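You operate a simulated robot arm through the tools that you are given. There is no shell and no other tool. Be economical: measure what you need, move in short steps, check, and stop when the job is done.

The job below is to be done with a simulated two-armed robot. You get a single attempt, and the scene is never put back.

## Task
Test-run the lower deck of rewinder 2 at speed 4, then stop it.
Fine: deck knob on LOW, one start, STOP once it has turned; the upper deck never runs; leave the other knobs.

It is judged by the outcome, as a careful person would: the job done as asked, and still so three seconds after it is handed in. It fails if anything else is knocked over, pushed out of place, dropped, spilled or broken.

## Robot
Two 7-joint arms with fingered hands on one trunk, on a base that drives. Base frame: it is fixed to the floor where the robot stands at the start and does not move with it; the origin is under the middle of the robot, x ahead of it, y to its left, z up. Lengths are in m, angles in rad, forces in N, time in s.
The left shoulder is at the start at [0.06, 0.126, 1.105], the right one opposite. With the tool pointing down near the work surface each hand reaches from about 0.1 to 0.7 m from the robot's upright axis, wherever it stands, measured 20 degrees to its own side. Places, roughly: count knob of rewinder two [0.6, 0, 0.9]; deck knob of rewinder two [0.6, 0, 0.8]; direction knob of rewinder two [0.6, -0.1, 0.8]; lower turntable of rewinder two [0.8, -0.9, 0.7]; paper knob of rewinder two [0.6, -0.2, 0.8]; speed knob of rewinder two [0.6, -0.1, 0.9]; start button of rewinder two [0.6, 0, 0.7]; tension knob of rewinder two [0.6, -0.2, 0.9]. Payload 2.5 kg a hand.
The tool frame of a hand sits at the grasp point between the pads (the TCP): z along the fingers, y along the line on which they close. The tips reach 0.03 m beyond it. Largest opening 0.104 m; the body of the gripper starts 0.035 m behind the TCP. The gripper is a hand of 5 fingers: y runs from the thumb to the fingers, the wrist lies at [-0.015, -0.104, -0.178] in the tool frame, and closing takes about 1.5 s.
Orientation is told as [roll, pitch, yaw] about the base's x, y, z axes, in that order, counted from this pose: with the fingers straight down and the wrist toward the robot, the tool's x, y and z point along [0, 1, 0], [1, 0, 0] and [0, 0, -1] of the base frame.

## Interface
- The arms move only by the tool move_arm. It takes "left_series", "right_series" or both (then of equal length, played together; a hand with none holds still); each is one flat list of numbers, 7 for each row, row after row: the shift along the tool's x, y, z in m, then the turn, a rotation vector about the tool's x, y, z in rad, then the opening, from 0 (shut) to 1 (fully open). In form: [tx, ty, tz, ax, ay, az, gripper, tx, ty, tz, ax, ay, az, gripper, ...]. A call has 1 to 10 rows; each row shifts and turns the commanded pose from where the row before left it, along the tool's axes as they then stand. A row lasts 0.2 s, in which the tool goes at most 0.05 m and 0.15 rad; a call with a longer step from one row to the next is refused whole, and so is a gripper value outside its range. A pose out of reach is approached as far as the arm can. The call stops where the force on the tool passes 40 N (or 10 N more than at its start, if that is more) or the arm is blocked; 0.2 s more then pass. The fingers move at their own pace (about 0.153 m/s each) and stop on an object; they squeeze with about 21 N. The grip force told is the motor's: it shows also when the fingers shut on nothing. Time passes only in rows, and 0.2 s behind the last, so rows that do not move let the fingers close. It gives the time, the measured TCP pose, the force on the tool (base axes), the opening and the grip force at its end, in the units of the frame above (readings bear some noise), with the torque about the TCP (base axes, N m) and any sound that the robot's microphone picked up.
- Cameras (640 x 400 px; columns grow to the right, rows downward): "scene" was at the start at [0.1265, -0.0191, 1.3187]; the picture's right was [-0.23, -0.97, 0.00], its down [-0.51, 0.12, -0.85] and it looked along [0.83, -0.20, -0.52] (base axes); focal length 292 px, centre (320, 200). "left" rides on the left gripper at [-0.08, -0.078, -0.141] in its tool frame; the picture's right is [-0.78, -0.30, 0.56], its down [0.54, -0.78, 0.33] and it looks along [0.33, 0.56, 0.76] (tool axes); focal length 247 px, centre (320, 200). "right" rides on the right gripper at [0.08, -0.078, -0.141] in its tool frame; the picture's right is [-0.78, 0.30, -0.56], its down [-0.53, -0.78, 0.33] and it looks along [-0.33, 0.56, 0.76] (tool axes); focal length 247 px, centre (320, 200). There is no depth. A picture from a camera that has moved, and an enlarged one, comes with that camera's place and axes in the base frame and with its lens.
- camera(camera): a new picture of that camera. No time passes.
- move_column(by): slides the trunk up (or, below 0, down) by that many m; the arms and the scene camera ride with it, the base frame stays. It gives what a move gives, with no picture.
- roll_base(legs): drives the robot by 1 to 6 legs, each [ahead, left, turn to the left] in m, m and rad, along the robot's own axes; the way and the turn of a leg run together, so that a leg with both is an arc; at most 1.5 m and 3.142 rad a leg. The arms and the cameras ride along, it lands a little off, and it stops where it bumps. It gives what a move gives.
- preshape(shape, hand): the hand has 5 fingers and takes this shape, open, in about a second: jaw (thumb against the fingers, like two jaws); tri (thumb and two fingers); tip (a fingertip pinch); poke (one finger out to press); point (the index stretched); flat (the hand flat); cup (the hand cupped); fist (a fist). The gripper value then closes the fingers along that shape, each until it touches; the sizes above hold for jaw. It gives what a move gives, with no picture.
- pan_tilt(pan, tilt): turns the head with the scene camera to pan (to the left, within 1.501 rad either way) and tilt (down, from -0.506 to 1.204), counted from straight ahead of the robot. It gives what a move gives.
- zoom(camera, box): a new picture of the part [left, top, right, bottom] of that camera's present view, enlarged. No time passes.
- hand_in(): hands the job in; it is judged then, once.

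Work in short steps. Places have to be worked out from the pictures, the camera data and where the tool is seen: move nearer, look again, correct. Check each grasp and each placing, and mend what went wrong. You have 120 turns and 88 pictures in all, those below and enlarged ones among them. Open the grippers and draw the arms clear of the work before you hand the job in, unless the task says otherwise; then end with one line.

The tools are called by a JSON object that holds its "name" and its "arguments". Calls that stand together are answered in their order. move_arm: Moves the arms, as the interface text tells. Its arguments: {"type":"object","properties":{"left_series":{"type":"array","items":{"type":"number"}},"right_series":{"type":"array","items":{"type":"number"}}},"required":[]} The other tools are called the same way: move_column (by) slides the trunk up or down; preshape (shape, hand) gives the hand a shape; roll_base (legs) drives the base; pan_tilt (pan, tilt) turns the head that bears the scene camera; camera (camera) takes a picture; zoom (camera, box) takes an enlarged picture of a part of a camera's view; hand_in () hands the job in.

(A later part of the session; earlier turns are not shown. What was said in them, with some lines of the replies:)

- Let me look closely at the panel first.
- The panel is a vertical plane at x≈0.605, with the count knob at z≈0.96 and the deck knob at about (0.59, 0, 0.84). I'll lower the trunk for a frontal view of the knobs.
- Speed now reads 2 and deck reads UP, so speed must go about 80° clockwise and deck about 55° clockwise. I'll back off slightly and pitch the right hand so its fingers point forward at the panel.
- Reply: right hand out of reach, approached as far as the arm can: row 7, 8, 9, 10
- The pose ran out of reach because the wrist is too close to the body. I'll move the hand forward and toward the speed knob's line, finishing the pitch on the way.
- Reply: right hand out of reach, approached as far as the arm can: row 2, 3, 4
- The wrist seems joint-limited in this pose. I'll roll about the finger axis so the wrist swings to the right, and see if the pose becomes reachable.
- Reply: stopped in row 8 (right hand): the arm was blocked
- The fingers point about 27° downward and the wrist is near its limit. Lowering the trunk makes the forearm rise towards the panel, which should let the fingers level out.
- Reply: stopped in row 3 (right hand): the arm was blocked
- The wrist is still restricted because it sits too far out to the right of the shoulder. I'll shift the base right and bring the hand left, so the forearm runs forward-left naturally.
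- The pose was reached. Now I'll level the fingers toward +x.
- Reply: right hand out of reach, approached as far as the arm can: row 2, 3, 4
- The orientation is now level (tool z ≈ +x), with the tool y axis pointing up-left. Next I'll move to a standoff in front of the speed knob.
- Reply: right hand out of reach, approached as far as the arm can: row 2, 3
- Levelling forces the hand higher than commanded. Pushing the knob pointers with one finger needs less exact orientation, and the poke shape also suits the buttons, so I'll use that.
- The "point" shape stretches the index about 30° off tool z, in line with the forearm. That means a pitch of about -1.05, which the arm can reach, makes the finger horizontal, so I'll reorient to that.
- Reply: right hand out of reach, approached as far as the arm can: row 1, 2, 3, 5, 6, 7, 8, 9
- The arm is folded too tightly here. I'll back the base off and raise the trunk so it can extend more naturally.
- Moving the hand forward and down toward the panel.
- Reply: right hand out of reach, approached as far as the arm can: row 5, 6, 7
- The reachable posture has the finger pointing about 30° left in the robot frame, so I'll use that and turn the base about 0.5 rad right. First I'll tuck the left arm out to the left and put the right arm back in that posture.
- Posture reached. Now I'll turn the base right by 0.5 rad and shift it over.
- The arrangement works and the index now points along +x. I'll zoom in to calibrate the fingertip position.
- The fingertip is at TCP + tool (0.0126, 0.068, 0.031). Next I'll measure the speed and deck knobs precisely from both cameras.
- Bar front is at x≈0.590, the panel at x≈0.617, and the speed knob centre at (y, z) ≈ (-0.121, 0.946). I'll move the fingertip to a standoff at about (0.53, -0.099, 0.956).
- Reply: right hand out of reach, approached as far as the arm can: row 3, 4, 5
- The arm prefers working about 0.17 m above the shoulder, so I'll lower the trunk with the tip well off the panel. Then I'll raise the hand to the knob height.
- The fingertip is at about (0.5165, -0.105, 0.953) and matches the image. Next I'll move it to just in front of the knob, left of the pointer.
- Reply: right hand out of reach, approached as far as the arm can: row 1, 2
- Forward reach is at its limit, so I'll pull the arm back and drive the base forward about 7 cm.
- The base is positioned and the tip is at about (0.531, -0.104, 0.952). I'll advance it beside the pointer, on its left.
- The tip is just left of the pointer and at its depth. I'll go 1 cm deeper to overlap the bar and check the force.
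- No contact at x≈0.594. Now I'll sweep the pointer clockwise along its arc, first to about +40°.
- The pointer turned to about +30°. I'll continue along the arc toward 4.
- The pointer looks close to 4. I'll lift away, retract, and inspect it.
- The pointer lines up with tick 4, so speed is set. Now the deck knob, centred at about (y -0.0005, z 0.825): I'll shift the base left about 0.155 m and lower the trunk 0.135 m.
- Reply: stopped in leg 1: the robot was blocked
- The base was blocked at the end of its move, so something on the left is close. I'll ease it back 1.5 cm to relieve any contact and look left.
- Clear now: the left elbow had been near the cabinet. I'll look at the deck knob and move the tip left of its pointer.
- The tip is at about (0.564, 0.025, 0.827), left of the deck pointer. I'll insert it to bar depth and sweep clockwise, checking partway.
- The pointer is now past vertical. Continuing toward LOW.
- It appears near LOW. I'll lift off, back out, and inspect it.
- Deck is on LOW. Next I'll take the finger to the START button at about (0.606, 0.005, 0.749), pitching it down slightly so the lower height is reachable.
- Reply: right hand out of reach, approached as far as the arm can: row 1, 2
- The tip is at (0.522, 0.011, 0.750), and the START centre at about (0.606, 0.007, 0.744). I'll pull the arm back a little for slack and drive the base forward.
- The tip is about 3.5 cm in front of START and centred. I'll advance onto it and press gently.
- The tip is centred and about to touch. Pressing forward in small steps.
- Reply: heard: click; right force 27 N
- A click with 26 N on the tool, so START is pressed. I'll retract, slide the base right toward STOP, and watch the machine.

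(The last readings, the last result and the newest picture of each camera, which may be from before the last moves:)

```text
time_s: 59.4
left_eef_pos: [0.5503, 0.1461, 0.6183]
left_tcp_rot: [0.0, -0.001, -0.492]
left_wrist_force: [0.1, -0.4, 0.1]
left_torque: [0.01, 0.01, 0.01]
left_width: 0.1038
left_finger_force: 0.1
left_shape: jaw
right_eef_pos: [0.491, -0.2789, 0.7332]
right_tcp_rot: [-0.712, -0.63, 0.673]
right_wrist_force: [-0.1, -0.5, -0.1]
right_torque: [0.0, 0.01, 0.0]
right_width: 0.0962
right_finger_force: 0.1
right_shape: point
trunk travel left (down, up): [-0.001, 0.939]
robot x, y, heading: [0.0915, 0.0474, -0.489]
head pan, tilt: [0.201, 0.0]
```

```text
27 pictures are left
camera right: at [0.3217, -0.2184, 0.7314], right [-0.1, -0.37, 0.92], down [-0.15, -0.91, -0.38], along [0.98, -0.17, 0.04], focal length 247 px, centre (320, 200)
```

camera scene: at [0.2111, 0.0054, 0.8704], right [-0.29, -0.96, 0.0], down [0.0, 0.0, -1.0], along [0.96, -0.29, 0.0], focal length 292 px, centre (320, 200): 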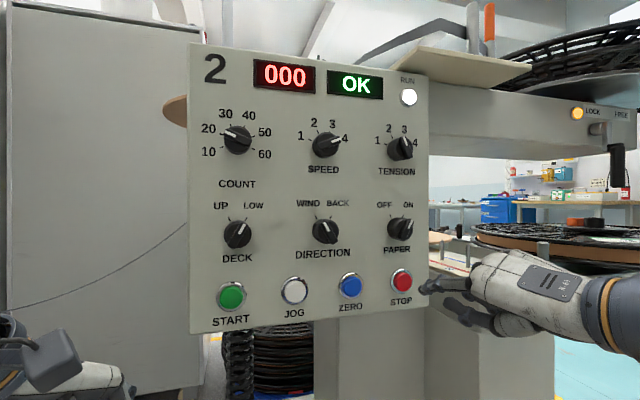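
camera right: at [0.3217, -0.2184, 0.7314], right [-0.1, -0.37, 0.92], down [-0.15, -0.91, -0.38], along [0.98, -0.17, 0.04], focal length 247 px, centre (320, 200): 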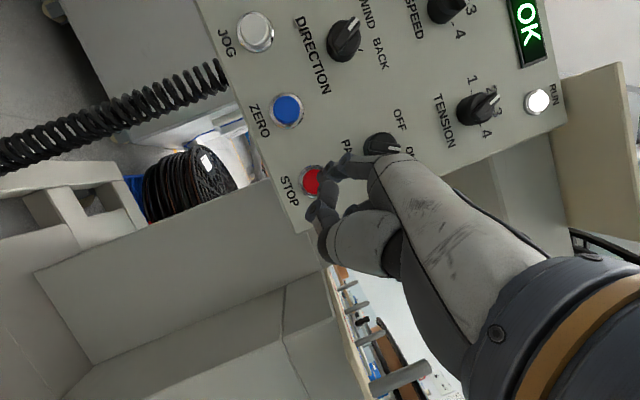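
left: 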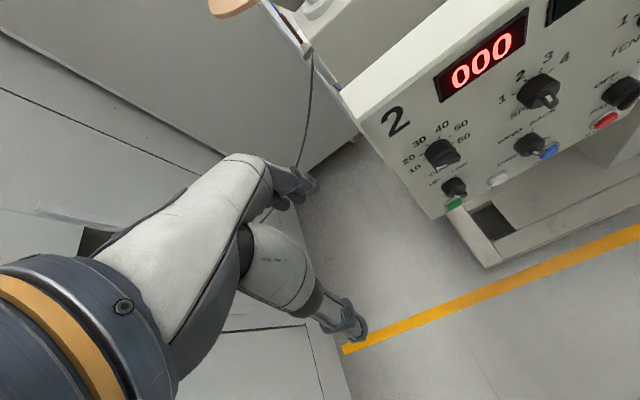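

RUN is lit. I'll check that the lower deck is turning while I line up on STOP.

{"name": "zoom", "arguments": {"camera": "scene", "box": [440, 0, 640, 280]}}

{"name": "zoom", "arguments": {"camera": "scene", "box": [370, 240, 498, 320]}}

```text
1.43 times, centred on (540, 140) of scene
camera zoom: at [0.2111, 0.0054, 0.8704], right [-0.29, -0.96, 0.0], down [0.0, 0.0, -1.0], along [0.96, -0.29, 0.0], focal length 417 px, centre (6, 286)
```

zoom: 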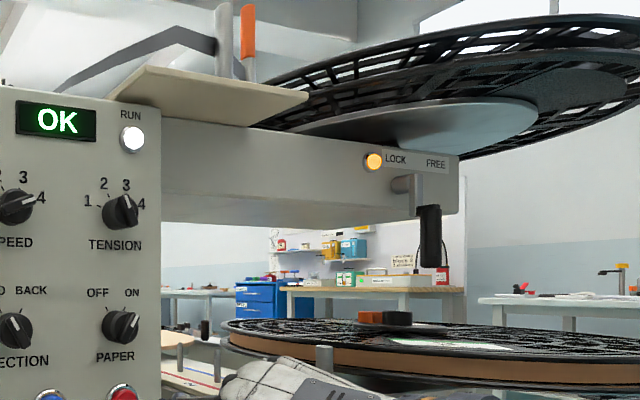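

```text
5.00 times, centred on (434, 280) of scene
camera zoom: at [0.2111, 0.0054, 0.8704], right [-0.29, -0.96, 0.0], down [0.0, 0.0, -1.0], along [0.96, -0.29, 0.0], focal length 1460 px, centre (-250, -200)
```

zoom: 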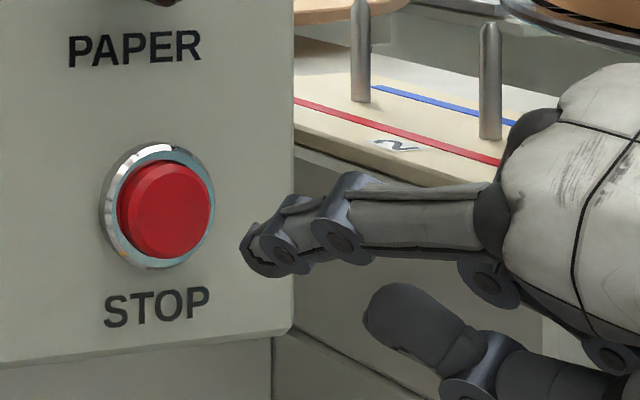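

The tip is at (0.555, -0.241, 0.7475), and STOP at about (0.606, -0.248, 0.744). I'll move to just touching it, then check that the deck has turned.

{"name": "move_arm", "arguments": {"right_series": [-0.006, 0.0134, 0.0195, 0, 0, 0, 0, -0.006, 0.0128, 0.0185, 0, 0, 0, 0]}}

{"name": "zoom", "arguments": {"camera": "scene", "box": [440, 0, 640, 280]}}

{"name": "zoom", "arguments": {"camera": "scene", "box": [340, 220, 500, 320]}}

```text
time_s: 60.0
left_eef_pos: [0.5507, 0.1459, 0.6197]
left_tcp_rot: [0.001, 0.001, -0.494]
left_wrist_force: [0.5, 0.5, -0.1]
left_torque: [0.03, 0.03, -0.01]
left_width: 0.1038
left_finger_force: 0.0
left_shape: jaw
right_eef_pos: [0.5397, -0.2848, 0.7313]
right_tcp_rot: [-0.712, -0.631, 0.674]
right_wrist_force: [1.0, -0.1, 0.4]
right_torque: [-0.02, 0.0, 0.01]
right_width: 0.0959
right_finger_force: 0.0
right_shape: point
trunk travel left (down, up): [-0.001, 0.939]
robot x, y, heading: [0.0914, 0.0488, -0.489]
head pan, tilt: [0.201, 0.0]
```

```text
1.43 times, centred on (540, 140) of scene
camera zoom: at [0.2111, 0.0054, 0.8705], right [-0.29, -0.96, 0.0], down [0.0, 0.0, -1.0], along [0.96, -0.29, 0.0], focal length 417 px, centre (6, 286)
```

zoom: 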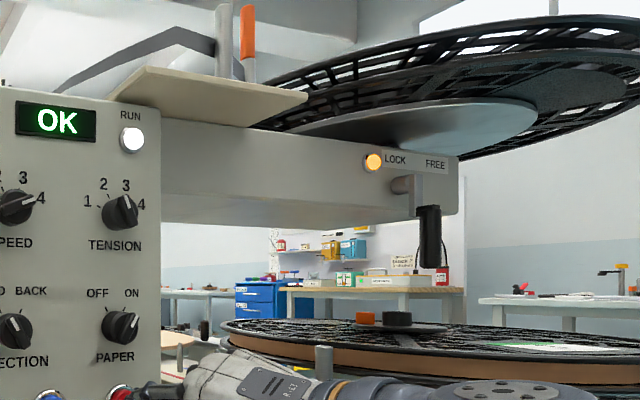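

```text
4.00 times, centred on (420, 270) of scene
camera zoom: at [0.2111, 0.0054, 0.8705], right [-0.29, -0.96, 0.0], down [0.0, 0.0, -1.0], along [0.96, -0.29, 0.0], focal length 1168 px, centre (-80, -80)
```

zoom: 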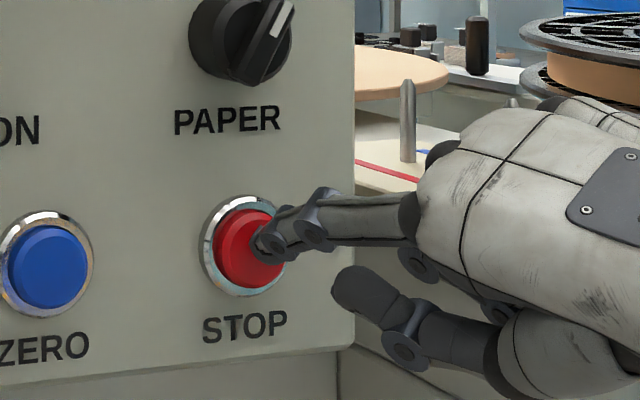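

The lower deck is turning and the upper is still. I'll check the counter after a short pause before pressing STOP.

{"name": "move_arm", "arguments": {"right_series": [0, 0, 0, 0, 0, 0, 0, 0, 0, 0, 0, 0, 0, 0, 0, 0, 0, 0, 0, 0, 0, 0, 0, 0, 0, 0, 0, 0]}}

{"name": "camera", "arguments": {"camera": "scene"}}

```text
time_s: 61.0
left_eef_pos: [0.5501, 0.1458, 0.6193]
left_tcp_rot: [-0.001, 0.0, -0.494]
left_wrist_force: [0.7, 0.2, -0.1]
left_torque: [0.0, -0.01, 0.01]
left_width: 0.1039
left_finger_force: 0.0
left_shape: jaw
right_eef_pos: [0.5372, -0.2845, 0.7309]
right_tcp_rot: [-0.711, -0.63, 0.673]
right_wrist_force: [0.3, -0.5, 0.3]
right_torque: [-0.01, 0.0, -0.03]
right_width: 0.0961
right_finger_force: 0.1
right_shape: point
trunk travel left (down, up): [-0.001, 0.939]
robot x, y, heading: [0.0916, 0.0501, -0.49]
head pan, tilt: [0.201, 0.0]
```

```text
22 pictures are left
camera scene: at [0.2111, 0.0054, 0.8705], right [-0.29, -0.96, 0.0], down [0.0, 0.0, -1.0], along [0.96, -0.29, 0.0], focal length 292 px, centre (320, 200)
```

scene: 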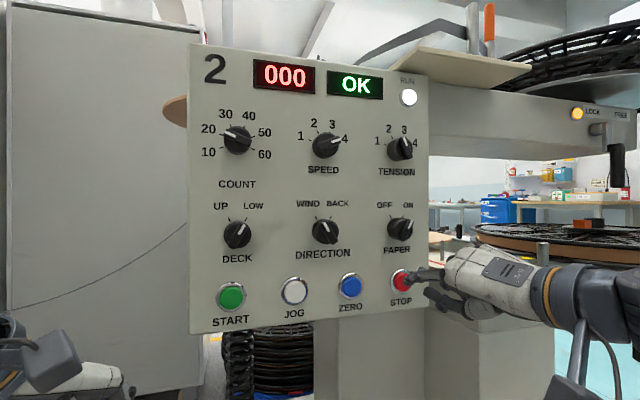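

It has clearly turned, and the counter just stays at 000. Pressing STOP now.

{"name": "move_arm", "arguments": {"right_series": [-0.0013, 0.005, 0.006, 0, 0, 0, 0, -0.001, 0.0038, 0.0045, 0, 0, 0, 0]}}

{"name": "zoom", "arguments": {"camera": "scene", "box": [320, 0, 640, 320]}}

```text
time_s: 61.6
left_eef_pos: [0.5476, 0.1459, 0.62]
left_tcp_rot: [0.001, -0.001, -0.494]
left_wrist_force: [0.5, -0.1, 0.2]
left_torque: [-0.02, -0.01, 0.01]
left_width: 0.1039
left_finger_force: 0.0
left_shape: jaw
right_eef_pos: [0.5508, -0.2828, 0.7361]
right_tcp_rot: [-0.716, -0.637, 0.679]
right_wrist_force: [-27.9, 1.4, 8.0]
right_torque: [0.26, -0.93, 1.06]
right_width: 0.0959
right_finger_force: 0.1
right_shape: point
trunk travel left (down, up): [-0.001, 0.939]
robot x, y, heading: [0.0899, 0.0445, -0.493]
head pan, tilt: [0.201, 0.0]
heard: click
```

```text
1.25 times, centred on (480, 160) of scene
camera zoom: at [0.209, 0.0056, 0.871], right [-0.29, -0.96, 0.0], down [0.0, 0.0, -1.0], along [0.96, -0.29, 0.0], focal length 365 px, centre (120, 250)
```

zoom: 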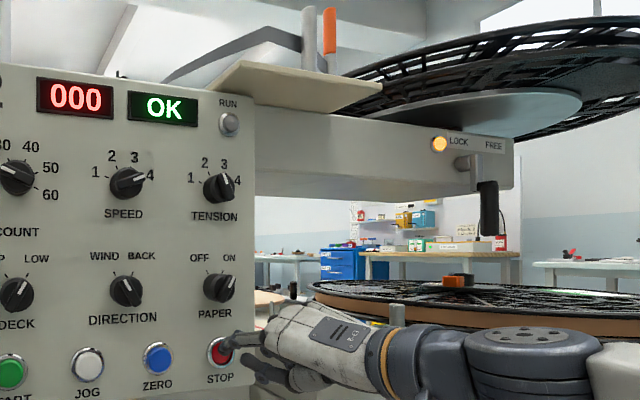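

STOP clicked and RUN is dark. I'll retract the arm and back the base away.

{"name": "move_arm", "arguments": {"right_series": [0.005, -0.019, -0.0226, 0, 0, 0, 0, 0.005, -0.019, -0.0226, 0, 0, 0, 0]}}

{"name": "roll_base", "arguments": {"legs": [[-0.15, -0.08, 0]]}}

{"name": "preshape", "arguments": {"shape": "jaw", "hand": "right"}}

{"name": "camera", "arguments": {"camera": "scene"}}

```text
time_s: 62.2
left_eef_pos: [0.5504, 0.1458, 0.62]
left_tcp_rot: [0.0, -0.001, -0.491]
left_wrist_force: [-1.1, -0.4, -0.1]
left_torque: [0.0, -0.02, 0.01]
left_width: 0.1038
left_finger_force: 0.0
left_shape: jaw
right_eef_pos: [0.4956, -0.2851, 0.7317]
right_tcp_rot: [-0.712, -0.628, 0.673]
right_wrist_force: [-0.3, 0.1, 0.0]
right_torque: [0.01, 0.03, -0.03]
right_width: 0.0958
right_finger_force: 0.1
right_shape: point
trunk travel left (down, up): [-0.001, 0.939]
robot x, y, heading: [0.0944, 0.0495, -0.494]
head pan, tilt: [0.201, 0.0]
```

```text
time_s: 63.7
left_eef_pos: [0.3845, 0.1469, 0.6185]
left_tcp_rot: [0.001, 0.002, -0.491]
left_wrist_force: [-0.2, 0.6, -0.6]
left_torque: [-0.02, -0.03, 0.0]
left_width: 0.1037
left_finger_force: 0.0
left_shape: jaw
right_eef_pos: [0.3282, -0.2826, 0.7314]
right_tcp_rot: [-0.713, -0.627, 0.675]
right_wrist_force: [-0.5, 0.1, 0.8]
right_torque: [0.0, 0.0, 0.02]
right_width: 0.0959
right_finger_force: 0.0
right_shape: point
trunk travel left (down, up): [-0.001, 0.939]
robot x, y, heading: [-0.0752, 0.046, -0.493]
head pan, tilt: [0.201, 0.0]
```

```text
time_s: 64.6
left_eef_pos: [0.3834, 0.1462, 0.619]
left_tcp_rot: [0.0, 0.002, -0.49]
left_wrist_force: [-0.1, 0.1, 0.4]
left_torque: [-0.01, 0.01, -0.02]
left_width: 0.1039
left_finger_force: 0.0
left_shape: jaw
right_eef_pos: [0.3285, -0.2828, 0.7323]
right_tcp_rot: [-0.712, -0.631, 0.674]
right_wrist_force: [0.2, 0.0, -0.2]
right_torque: [-0.01, 0.0, -0.03]
right_width: 0.1035
right_finger_force: 0.1
right_shape: jaw
trunk travel left (down, up): [-0.001, 0.939]
robot x, y, heading: [-0.0714, 0.0497, -0.494]
head pan, tilt: [0.201, 0.0]
```

```text
20 pictures are left
camera scene: at [0.0447, 0.006, 0.8705], right [-0.29, -0.96, 0.0], down [0.0, 0.0, -1.0], along [0.96, -0.29, 0.0], focal length 292 px, centre (320, 200)
```

scene: 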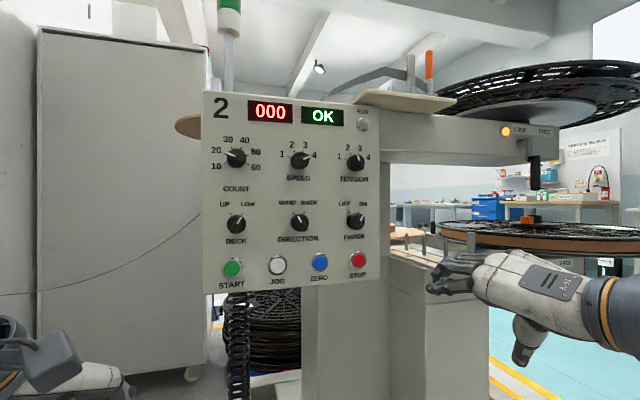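

Final check on the panel and decks.

{"name": "zoom", "arguments": {"camera": "scene", "box": [200, 90, 392, 210]}}

{"name": "zoom", "arguments": {"camera": "scene", "box": [200, 180, 392, 300]}}

{"name": "zoom", "arguments": {"camera": "scene", "box": [430, 60, 640, 280]}}

```text
3.33 times, centred on (296, 150) of scene
camera zoom: at [0.0447, 0.006, 0.8705], right [-0.29, -0.96, 0.0], down [0.0, 0.0, -1.0], along [0.96, -0.29, 0.0], focal length 974 px, centre (400, 367)
```

zoom: 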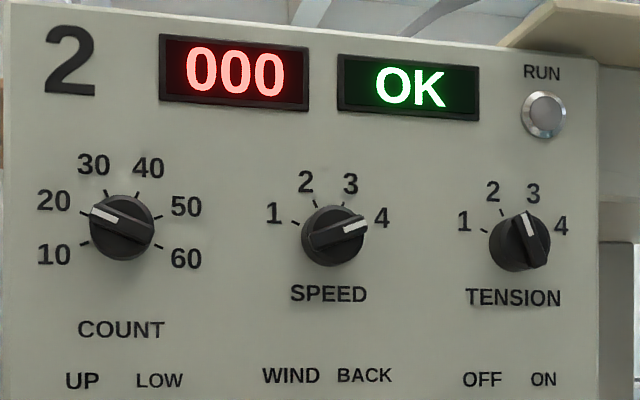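

```text
3.33 times, centred on (296, 240) of scene
camera zoom: at [0.0447, 0.006, 0.8705], right [-0.29, -0.96, 0.0], down [0.0, 0.0, -1.0], along [0.96, -0.29, 0.0], focal length 974 px, centre (400, 67)
```

zoom: 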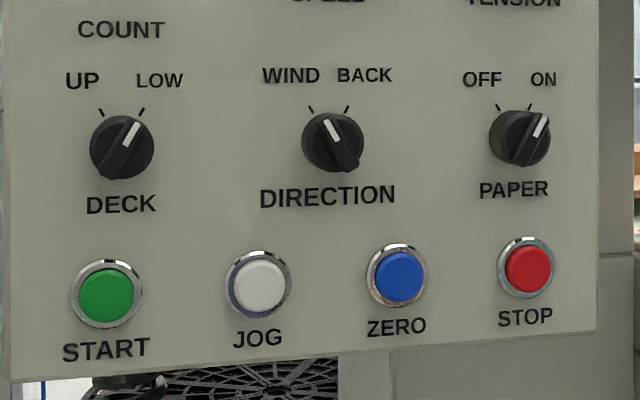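

```text
1.82 times, centred on (535, 170) of scene
camera zoom: at [0.0447, 0.006, 0.8705], right [-0.29, -0.96, 0.0], down [0.0, 0.0, -1.0], along [0.96, -0.29, 0.0], focal length 531 px, centre (-71, 254)
```

zoom: 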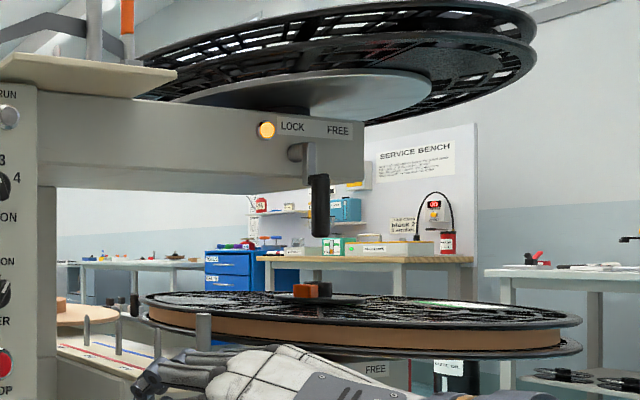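

Everything is in the requested state: deck on LOW, speed on 4, RUN dark and both decks still. The arms are clear, so I'm handing in.

{"name": "hand_in", "arguments": {}}

```text
The job is handed in.
```

I test-ran the lower deck of rewinder 2 at speed 4 and stopped it: deck knob on LOW, START pressed once, STOP pressed after about 5 seconds of turning, the upper deck never moved, and I left the other knobs alone.
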